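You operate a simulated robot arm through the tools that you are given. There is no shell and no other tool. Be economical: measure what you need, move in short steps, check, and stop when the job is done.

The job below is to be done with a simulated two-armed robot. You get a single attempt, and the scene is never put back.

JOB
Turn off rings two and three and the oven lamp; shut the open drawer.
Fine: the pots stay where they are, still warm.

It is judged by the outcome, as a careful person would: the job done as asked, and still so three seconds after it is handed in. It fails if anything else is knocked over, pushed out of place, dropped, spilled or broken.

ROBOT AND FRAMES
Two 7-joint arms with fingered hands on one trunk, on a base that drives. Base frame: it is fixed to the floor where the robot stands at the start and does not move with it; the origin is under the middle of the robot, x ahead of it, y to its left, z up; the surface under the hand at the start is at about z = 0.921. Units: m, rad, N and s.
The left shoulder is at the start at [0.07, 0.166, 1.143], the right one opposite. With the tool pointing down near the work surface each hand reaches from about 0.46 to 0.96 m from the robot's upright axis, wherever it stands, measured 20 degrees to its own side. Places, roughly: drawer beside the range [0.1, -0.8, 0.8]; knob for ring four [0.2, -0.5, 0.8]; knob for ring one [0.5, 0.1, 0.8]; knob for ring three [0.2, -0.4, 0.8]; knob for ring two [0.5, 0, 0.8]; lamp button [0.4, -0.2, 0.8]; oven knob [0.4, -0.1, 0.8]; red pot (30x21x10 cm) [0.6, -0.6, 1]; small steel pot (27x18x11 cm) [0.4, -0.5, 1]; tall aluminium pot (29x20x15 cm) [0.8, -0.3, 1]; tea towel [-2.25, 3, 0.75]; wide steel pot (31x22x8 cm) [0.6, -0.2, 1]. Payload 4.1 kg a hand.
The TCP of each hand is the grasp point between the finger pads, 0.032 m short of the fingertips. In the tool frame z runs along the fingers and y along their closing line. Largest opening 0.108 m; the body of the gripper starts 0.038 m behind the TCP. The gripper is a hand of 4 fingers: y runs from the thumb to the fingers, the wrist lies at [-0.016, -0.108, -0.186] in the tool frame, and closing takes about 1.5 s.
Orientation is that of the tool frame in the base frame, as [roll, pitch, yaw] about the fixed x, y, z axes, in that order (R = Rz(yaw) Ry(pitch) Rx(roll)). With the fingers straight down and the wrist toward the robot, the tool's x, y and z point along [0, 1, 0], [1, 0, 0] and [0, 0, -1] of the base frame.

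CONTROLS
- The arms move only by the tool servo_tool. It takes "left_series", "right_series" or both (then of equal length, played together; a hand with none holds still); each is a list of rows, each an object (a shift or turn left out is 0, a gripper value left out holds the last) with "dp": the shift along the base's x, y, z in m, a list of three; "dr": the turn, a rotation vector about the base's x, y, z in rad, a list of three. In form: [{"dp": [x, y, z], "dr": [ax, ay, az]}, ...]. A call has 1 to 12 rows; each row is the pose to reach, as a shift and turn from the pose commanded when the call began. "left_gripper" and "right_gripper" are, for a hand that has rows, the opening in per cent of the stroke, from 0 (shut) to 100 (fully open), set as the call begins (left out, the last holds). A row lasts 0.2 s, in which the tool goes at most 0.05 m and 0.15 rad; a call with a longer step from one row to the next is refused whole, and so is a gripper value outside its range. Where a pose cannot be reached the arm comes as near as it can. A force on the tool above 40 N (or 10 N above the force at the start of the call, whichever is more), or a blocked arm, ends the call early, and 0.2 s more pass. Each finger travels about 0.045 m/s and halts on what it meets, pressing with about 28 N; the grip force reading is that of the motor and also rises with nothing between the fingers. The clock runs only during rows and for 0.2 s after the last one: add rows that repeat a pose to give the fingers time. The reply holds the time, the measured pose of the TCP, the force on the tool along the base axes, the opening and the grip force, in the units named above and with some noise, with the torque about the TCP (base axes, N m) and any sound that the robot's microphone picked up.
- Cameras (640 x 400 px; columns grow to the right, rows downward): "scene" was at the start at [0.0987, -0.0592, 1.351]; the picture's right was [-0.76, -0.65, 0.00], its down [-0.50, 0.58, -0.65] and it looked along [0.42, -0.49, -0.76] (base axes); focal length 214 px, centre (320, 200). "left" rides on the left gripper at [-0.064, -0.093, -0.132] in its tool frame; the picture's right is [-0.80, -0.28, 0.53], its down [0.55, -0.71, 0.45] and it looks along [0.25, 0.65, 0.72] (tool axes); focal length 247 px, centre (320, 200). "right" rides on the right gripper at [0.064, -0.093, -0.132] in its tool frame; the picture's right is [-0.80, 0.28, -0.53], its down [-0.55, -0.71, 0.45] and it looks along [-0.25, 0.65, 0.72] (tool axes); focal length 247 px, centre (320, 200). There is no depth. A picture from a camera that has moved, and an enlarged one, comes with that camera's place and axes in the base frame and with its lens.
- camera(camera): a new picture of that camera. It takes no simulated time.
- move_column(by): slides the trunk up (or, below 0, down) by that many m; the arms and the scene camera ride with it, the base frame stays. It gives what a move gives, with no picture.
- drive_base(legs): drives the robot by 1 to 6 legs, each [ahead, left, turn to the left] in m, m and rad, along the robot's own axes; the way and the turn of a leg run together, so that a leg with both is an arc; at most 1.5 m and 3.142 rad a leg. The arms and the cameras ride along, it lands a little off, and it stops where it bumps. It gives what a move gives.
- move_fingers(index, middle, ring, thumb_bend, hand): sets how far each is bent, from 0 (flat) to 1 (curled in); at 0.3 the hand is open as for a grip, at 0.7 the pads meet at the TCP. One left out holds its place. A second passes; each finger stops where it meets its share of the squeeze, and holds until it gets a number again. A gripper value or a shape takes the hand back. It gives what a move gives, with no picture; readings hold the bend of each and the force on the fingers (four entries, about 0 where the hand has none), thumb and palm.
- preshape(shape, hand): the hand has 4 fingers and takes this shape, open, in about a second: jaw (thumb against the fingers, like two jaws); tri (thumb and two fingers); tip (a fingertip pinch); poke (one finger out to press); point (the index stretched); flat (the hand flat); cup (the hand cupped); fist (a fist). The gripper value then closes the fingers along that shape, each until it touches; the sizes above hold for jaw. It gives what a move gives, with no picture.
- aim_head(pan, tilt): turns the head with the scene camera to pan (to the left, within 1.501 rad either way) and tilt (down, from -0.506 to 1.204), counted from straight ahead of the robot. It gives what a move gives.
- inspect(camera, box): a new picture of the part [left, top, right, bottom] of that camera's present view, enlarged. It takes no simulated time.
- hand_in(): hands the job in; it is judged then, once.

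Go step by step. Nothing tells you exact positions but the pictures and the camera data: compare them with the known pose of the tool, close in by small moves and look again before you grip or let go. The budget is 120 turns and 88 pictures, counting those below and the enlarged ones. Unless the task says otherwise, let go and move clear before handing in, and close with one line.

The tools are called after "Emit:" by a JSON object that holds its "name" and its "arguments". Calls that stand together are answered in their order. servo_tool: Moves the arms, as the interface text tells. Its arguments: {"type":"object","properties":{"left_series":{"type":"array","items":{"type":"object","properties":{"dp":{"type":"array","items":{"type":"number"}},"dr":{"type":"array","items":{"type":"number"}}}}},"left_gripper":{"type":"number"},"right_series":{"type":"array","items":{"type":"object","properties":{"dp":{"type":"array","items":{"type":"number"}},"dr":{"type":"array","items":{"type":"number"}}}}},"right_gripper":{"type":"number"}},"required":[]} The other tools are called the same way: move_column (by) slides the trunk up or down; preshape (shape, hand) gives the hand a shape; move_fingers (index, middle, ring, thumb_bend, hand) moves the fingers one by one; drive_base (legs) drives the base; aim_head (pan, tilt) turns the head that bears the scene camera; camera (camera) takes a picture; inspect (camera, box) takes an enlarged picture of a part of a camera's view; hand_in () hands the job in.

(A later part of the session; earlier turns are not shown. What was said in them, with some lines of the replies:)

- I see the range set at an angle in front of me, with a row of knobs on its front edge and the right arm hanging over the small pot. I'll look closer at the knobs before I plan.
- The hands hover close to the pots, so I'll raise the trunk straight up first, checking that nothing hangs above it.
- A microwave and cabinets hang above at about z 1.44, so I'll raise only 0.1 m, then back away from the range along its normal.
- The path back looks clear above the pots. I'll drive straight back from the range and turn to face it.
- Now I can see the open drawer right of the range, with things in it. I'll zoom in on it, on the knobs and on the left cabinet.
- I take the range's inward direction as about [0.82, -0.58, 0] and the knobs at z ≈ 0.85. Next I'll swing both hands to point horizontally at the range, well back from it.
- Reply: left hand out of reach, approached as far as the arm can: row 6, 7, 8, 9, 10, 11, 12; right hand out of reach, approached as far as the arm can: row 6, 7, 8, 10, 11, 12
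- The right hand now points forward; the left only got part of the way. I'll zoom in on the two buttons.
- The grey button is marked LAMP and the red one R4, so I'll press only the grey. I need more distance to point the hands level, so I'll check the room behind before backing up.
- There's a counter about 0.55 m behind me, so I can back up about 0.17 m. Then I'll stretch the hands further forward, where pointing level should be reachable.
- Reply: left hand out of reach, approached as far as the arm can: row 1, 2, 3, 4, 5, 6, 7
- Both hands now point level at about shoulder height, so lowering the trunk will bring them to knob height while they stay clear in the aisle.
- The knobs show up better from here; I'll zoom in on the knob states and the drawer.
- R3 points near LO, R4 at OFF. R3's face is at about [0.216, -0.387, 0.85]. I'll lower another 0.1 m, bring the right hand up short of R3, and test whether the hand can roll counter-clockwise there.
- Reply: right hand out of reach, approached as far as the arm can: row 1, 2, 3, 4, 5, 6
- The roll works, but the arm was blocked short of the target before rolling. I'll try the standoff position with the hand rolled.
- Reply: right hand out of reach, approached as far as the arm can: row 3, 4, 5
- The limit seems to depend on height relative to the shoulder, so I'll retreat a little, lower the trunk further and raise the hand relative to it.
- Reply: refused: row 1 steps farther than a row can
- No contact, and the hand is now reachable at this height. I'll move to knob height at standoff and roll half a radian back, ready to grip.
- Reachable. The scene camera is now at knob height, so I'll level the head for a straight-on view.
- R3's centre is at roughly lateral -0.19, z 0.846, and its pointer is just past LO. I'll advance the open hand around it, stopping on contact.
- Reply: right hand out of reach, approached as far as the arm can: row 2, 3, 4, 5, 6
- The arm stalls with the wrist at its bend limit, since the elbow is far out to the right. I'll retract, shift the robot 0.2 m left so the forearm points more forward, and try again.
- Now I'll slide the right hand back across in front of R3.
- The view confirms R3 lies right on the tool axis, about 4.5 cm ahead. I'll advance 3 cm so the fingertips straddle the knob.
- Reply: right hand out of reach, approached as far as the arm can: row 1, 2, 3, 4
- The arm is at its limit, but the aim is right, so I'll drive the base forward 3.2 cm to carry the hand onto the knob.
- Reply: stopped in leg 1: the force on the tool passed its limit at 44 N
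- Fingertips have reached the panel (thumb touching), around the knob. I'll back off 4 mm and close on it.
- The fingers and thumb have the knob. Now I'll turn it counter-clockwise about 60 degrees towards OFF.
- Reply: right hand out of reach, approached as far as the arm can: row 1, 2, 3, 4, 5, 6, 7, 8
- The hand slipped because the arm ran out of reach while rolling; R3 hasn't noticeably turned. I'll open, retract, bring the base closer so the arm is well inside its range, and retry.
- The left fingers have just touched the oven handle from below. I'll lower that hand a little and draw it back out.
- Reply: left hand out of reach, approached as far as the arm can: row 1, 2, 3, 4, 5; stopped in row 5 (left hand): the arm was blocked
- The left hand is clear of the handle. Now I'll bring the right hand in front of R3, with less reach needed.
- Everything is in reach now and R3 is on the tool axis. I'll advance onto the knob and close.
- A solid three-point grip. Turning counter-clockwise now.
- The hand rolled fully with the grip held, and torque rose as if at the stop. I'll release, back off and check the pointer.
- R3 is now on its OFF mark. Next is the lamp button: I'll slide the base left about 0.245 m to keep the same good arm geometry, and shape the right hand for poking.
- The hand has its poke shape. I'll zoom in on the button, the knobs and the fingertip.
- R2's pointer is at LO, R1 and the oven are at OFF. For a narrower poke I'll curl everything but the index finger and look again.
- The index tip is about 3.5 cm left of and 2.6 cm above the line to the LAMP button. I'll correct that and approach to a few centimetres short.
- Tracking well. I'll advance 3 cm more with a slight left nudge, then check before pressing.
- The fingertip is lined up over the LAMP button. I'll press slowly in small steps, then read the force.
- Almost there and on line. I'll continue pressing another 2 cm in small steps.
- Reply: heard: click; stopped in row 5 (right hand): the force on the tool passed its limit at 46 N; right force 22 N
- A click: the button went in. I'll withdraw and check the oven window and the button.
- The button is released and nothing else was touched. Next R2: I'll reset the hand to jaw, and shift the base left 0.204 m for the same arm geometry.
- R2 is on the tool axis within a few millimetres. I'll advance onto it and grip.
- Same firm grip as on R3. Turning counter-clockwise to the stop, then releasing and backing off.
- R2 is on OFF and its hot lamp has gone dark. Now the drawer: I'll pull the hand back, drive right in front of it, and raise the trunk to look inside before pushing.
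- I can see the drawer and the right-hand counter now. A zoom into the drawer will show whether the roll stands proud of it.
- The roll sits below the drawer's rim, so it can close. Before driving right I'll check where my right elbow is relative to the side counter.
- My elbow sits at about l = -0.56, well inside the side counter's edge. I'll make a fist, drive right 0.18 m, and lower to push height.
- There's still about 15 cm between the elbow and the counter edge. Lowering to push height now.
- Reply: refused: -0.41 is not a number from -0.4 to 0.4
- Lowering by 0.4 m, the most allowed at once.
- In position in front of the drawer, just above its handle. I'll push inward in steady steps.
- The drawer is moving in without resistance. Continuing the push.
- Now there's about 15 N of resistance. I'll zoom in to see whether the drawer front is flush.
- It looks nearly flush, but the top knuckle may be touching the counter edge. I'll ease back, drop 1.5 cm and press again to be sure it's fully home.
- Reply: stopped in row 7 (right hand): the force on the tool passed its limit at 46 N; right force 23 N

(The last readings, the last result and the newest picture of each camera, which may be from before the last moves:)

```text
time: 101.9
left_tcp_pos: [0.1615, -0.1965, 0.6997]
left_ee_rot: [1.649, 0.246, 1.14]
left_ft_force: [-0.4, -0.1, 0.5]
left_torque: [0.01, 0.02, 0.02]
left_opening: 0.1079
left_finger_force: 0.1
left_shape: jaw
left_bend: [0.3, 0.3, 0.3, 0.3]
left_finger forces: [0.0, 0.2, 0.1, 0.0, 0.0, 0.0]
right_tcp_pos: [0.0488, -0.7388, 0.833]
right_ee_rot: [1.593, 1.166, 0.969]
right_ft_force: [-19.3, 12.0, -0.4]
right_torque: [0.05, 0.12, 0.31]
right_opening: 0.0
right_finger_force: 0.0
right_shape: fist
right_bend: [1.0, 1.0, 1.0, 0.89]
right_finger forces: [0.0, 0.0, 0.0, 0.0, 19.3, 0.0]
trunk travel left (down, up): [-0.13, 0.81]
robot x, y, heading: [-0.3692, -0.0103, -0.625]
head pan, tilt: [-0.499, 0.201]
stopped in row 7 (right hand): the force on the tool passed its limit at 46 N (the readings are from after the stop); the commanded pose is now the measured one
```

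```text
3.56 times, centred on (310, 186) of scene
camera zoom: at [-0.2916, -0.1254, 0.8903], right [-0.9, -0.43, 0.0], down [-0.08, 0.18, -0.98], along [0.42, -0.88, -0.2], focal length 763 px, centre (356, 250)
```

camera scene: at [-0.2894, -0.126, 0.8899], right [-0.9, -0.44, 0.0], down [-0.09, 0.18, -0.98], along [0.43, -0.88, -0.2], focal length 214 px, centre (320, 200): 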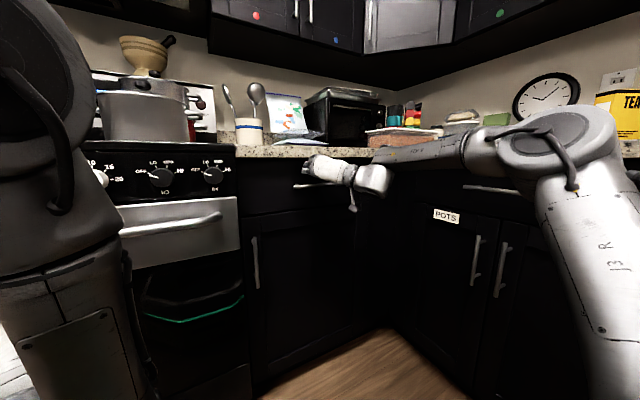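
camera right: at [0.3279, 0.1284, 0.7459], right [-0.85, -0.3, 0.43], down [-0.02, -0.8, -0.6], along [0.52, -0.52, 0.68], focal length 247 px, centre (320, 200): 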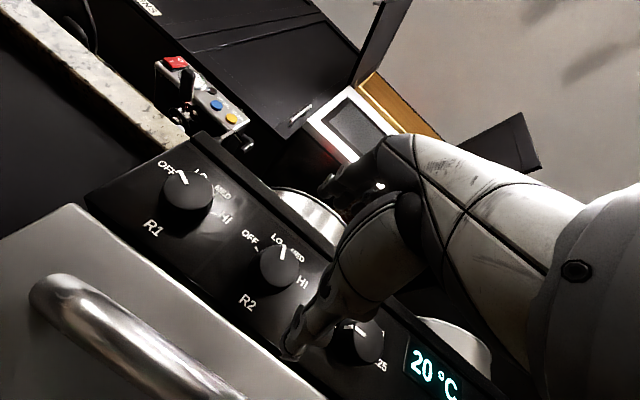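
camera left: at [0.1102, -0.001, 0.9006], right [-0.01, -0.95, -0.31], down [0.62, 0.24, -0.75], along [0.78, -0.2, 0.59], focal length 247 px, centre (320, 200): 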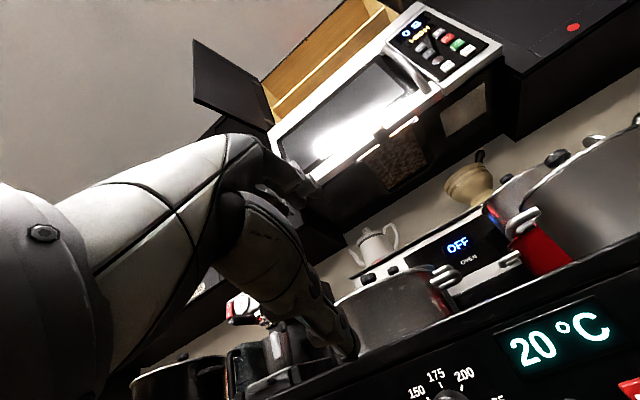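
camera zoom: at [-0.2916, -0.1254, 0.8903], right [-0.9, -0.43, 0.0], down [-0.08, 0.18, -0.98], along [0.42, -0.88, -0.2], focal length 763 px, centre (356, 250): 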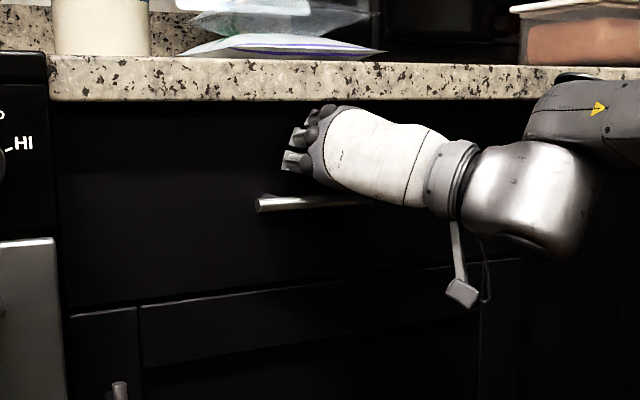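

It moved another centimetre and met a hard stop. I'll draw the hand back and view the drawer from above.

Emit:
{"name": "servo_tool", "arguments": {"right_series": [{"dp": [-0.02, 0.0145, 0.005]}, {"dp": [-0.055, 0.039, 0.01]}, {"dp": [-0.09, 0.064, 0.01]}, {"dp": [-0.125, 0.089, 0.01]}, {"dp": [-0.16, 0.114, 0.01]}, {"dp": [-0.195, 0.139, 0.01]}, {"dp": [-0.2, 0.142, 0.01]}]}}

Emit:
{"name": "move_column", "arguments": {"by": 0.35}}

Emit:
{"name": "aim_head", "arguments": {"pan": -0.3, "tilt": 0.6}}

Emit:
{"name": "camera", "arguments": {"camera": "scene"}}

```text
time: 103.5
left_tcp_pos: [0.1643, -0.1971, 0.6989]
left_ee_rot: [1.651, 0.247, 1.141]
left_ft_force: [-0.6, 1.0, -0.4]
left_torque: [-0.02, -0.01, 0.0]
left_opening: 0.108
left_finger_force: 0.0
left_shape: jaw
left_bend: [0.3, 0.3, 0.3, 0.3]
left_finger forces: [0.0, 0.0, 0.0, 0.0, 0.0, 0.1]
right_tcp_pos: [-0.149, -0.5988, 0.8392]
right_ee_rot: [1.602, 1.164, 0.977]
right_ft_force: [-0.6, 0.2, 0.6]
right_torque: [0.03, -0.01, -0.01]
right_opening: 0.0
right_finger_force: 0.1
right_shape: fist
right_bend: [1.0, 1.0, 1.0, 0.84]
right_finger forces: [0.0, 0.1, 0.0, 0.0, 0.1, 0.0]
trunk travel left (down, up): [-0.13, 0.81]
robot x, y, heading: [-0.3687, -0.0138, -0.624]
head pan, tilt: [-0.499, 0.201]
```

```text
time: 107.0
left_tcp_pos: [0.1649, -0.1971, 1.0479]
left_ee_rot: [1.65, 0.244, 1.139]
left_ft_force: [-0.2, 0.4, -0.4]
left_torque: [-0.01, -0.01, 0.01]
left_opening: 0.108
left_finger_force: 0.0
left_shape: jaw
left_bend: [0.3, 0.3, 0.3, 0.3]
left_finger forces: [0.1, 0.0, 0.0, 0.1, 0.0, 0.1]
right_tcp_pos: [-0.1474, -0.6005, 1.1899]
right_ee_rot: [1.602, 1.166, 0.978]
right_ft_force: [-0.6, -0.3, 0.1]
right_torque: [-0.02, -0.01, -0.01]
right_opening: 0.0
right_finger_force: 0.1
right_shape: fist
right_bend: [1.0, 1.0, 1.0, 0.84]
right_finger forces: [0.1, 0.0, 0.0, 0.0, 0.1, 0.1]
trunk travel left (down, up): [-0.48, 0.46]
robot x, y, heading: [-0.3631, -0.0125, -0.622]
head pan, tilt: [-0.499, 0.201]
```

```text
time: 107.8
left_tcp_pos: [0.164, -0.1972, 1.0479]
left_ee_rot: [1.65, 0.242, 1.141]
left_ft_force: [-0.9, -0.9, -0.5]
left_torque: [0.02, 0.0, 0.03]
left_opening: 0.1079
left_finger_force: 0.0
left_shape: jaw
left_bend: [0.3, 0.3, 0.3, 0.3]
left_finger forces: [0.1, 0.0, 0.1, 0.1, 0.0, 0.0]
right_tcp_pos: [-0.1482, -0.5999, 1.1903]
right_ee_rot: [1.599, 1.166, 0.973]
right_ft_force: [0.4, -0.5, 0.2]
right_torque: [-0.01, -0.04, 0.0]
right_opening: 0.0
right_finger_force: 0.0
right_shape: fist
right_bend: [1.0, 1.0, 1.0, 0.84]
right_finger forces: [0.0, 0.1, 0.1, 0.1, 0.0, 0.0]
trunk travel left (down, up): [-0.48, 0.46]
robot x, y, heading: [-0.3655, -0.0101, -0.621]
head pan, tilt: [-0.3, 0.6]
```

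```text
12 pictures are left
camera scene: at [-0.2764, -0.1134, 1.2031], right [-0.8, -0.6, 0.0], down [-0.34, 0.45, -0.83], along [0.5, -0.66, -0.56], focal length 214 px, centre (320, 200)
```

scene: 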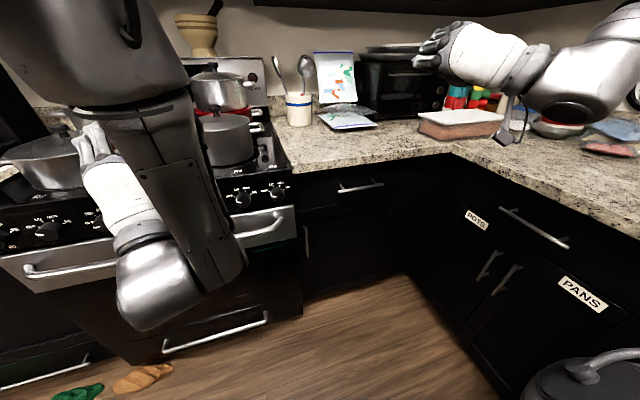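

The drawer looks shut. I'll zoom in on it and R3, then shift left a bit for a last look at the rest of the panel and oven window.

Emit:
{"name": "inspect", "arguments": {"camera": "scene", "box": [215, 140, 425, 270]}}

Emit:
{"name": "drive_base", "arguments": {"legs": [[-0.1, 0.5, 0]]}}

Emit:
{"name": "aim_head", "arguments": {"pan": -0.35, "tilt": 0.5}}

Emit:
{"name": "camera", "arguments": {"camera": "scene"}}

```text
3.05 times, centred on (320, 205) of scene
camera zoom: at [-0.2764, -0.1134, 1.2031], right [-0.8, -0.6, 0.0], down [-0.34, 0.45, -0.83], along [0.5, -0.66, -0.56], focal length 654 px, centre (320, 185)
```

zoom: 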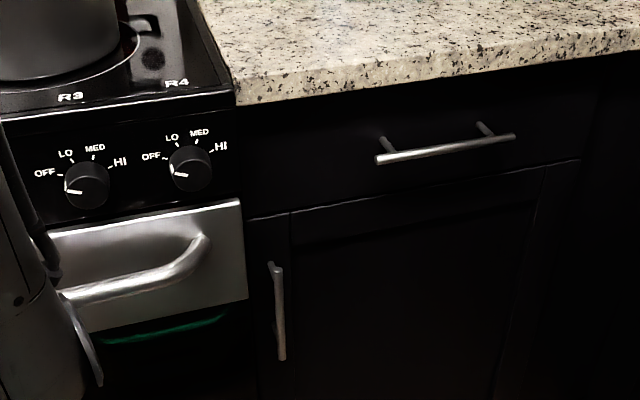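

```text
time: 110.8
left_tcp_pos: [0.371, 0.2698, 1.048]
left_ee_rot: [1.651, 0.245, 1.153]
left_ft_force: [-0.2, -0.5, -0.5]
left_torque: [0.0, -0.01, -0.02]
left_opening: 0.1079
left_finger_force: 0.1
left_shape: jaw
left_bend: [0.3, 0.3, 0.3, 0.3]
left_finger forces: [0.1, 0.0, 0.0, 0.0, 0.0, 0.0]
right_tcp_pos: [0.0648, -0.1374, 1.1897]
right_ee_rot: [1.599, 1.165, 0.985]
right_ft_force: [-0.1, 0.5, 0.7]
right_torque: [0.01, 0.01, -0.03]
right_opening: 0.0
right_finger_force: 0.0
right_shape: fist
right_bend: [1.0, 1.0, 1.0, 0.84]
right_finger forces: [0.1, 0.0, 0.0, 0.1, 0.0, 0.0]
trunk travel left (down, up): [-0.48, 0.46]
robot x, y, heading: [-0.1603, 0.4439, -0.612]
head pan, tilt: [-0.3, 0.6]
```

```text
time: 111.5
left_tcp_pos: [0.3725, 0.2691, 1.0497]
left_ee_rot: [1.651, 0.246, 1.151]
left_ft_force: [0.1, 0.4, 0.7]
left_torque: [0.01, -0.01, 0.0]
left_opening: 0.1079
left_finger_force: 0.0
left_shape: jaw
left_bend: [0.3, 0.3, 0.3, 0.3]
left_finger forces: [0.0, 0.0, 0.1, 0.0, 0.0, 0.0]
right_tcp_pos: [0.0644, -0.1371, 1.19]
right_ee_rot: [1.6, 1.164, 0.986]
right_ft_force: [-0.2, -0.1, 0.3]
right_torque: [0.01, -0.02, 0.01]
right_opening: 0.0
right_finger_force: 0.1
right_shape: fist
right_bend: [1.0, 1.0, 1.0, 0.84]
right_finger forces: [0.1, 0.0, 0.0, 0.0, 0.0, 0.0]
trunk travel left (down, up): [-0.48, 0.46]
robot x, y, heading: [-0.1616, 0.4465, -0.606]
head pan, tilt: [-0.351, 0.499]
```

```text
10 pictures are left
camera scene: at [-0.072, 0.3428, 1.2121], right [-0.82, -0.57, 0.0], down [-0.27, 0.39, -0.88], along [0.5, -0.72, -0.48], focal length 214 px, centre (320, 200)
```

scene: 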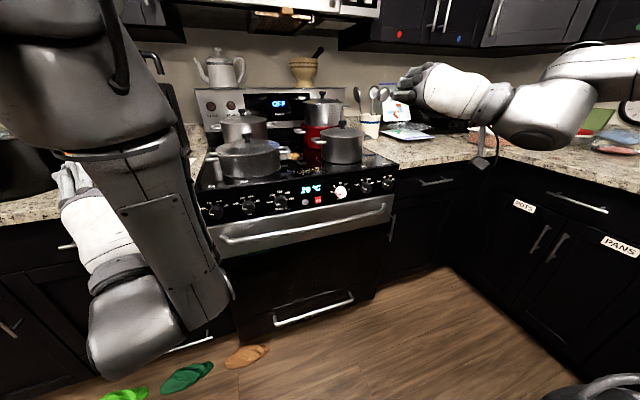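

The drawer front is flush and R3 matches R4 at OFF. One last zoom on the whole panel.

Emit:
{"name": "inspect", "arguments": {"camera": "scene", "box": [190, 80, 410, 217]}}

Emit:
{"name": "inspect", "arguments": {"camera": "scene", "box": [200, 200, 400, 325]}}

```text
2.91 times, centred on (300, 148) of scene
camera zoom: at [-0.072, 0.3428, 1.2121], right [-0.82, -0.57, 0.0], down [-0.27, 0.39, -0.88], along [0.5, -0.72, -0.48], focal length 624 px, centre (378, 350)
```

zoom: 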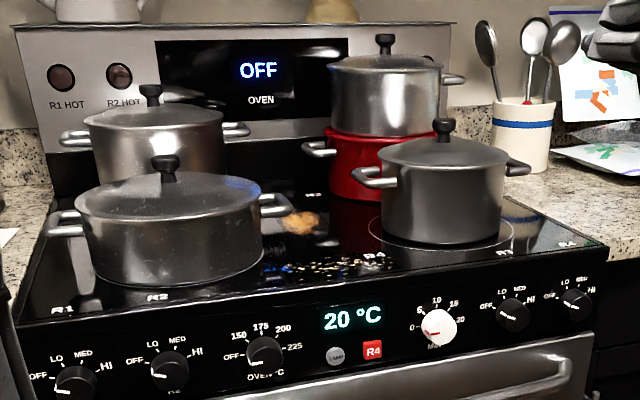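

```text
3.20 times, centred on (300, 262) of scene
camera zoom: at [-0.072, 0.3428, 1.2121], right [-0.82, -0.57, 0.0], down [-0.27, 0.39, -0.88], along [0.5, -0.72, -0.48], focal length 686 px, centre (384, 0)
```

zoom: 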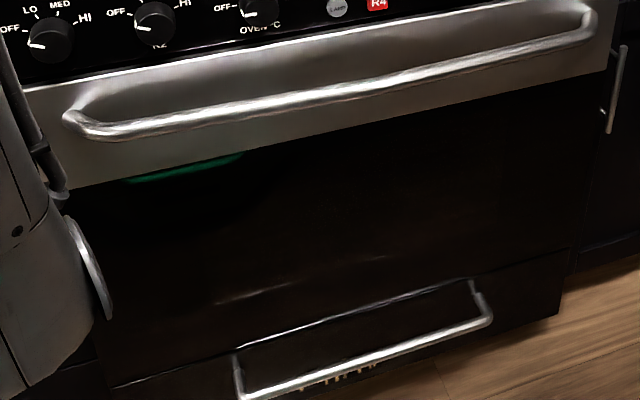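

Rings two and three are at OFF with their hot lights out, and the drawer is shut flush. The lamp button gave one click and the oven window is dark. The pots are where they were and both hands are clear, so I'm handing in.

Emit:
{"name": "hand_in", "arguments": {}}

```text
The job is handed in.
```

Rings two and three are turned to OFF and the open drawer is shut. I pressed the oven lamp button once; it clicked and the oven window is dark, but it looked dark before too, so I couldn't see the lamp itself go out. The pots are where they were.
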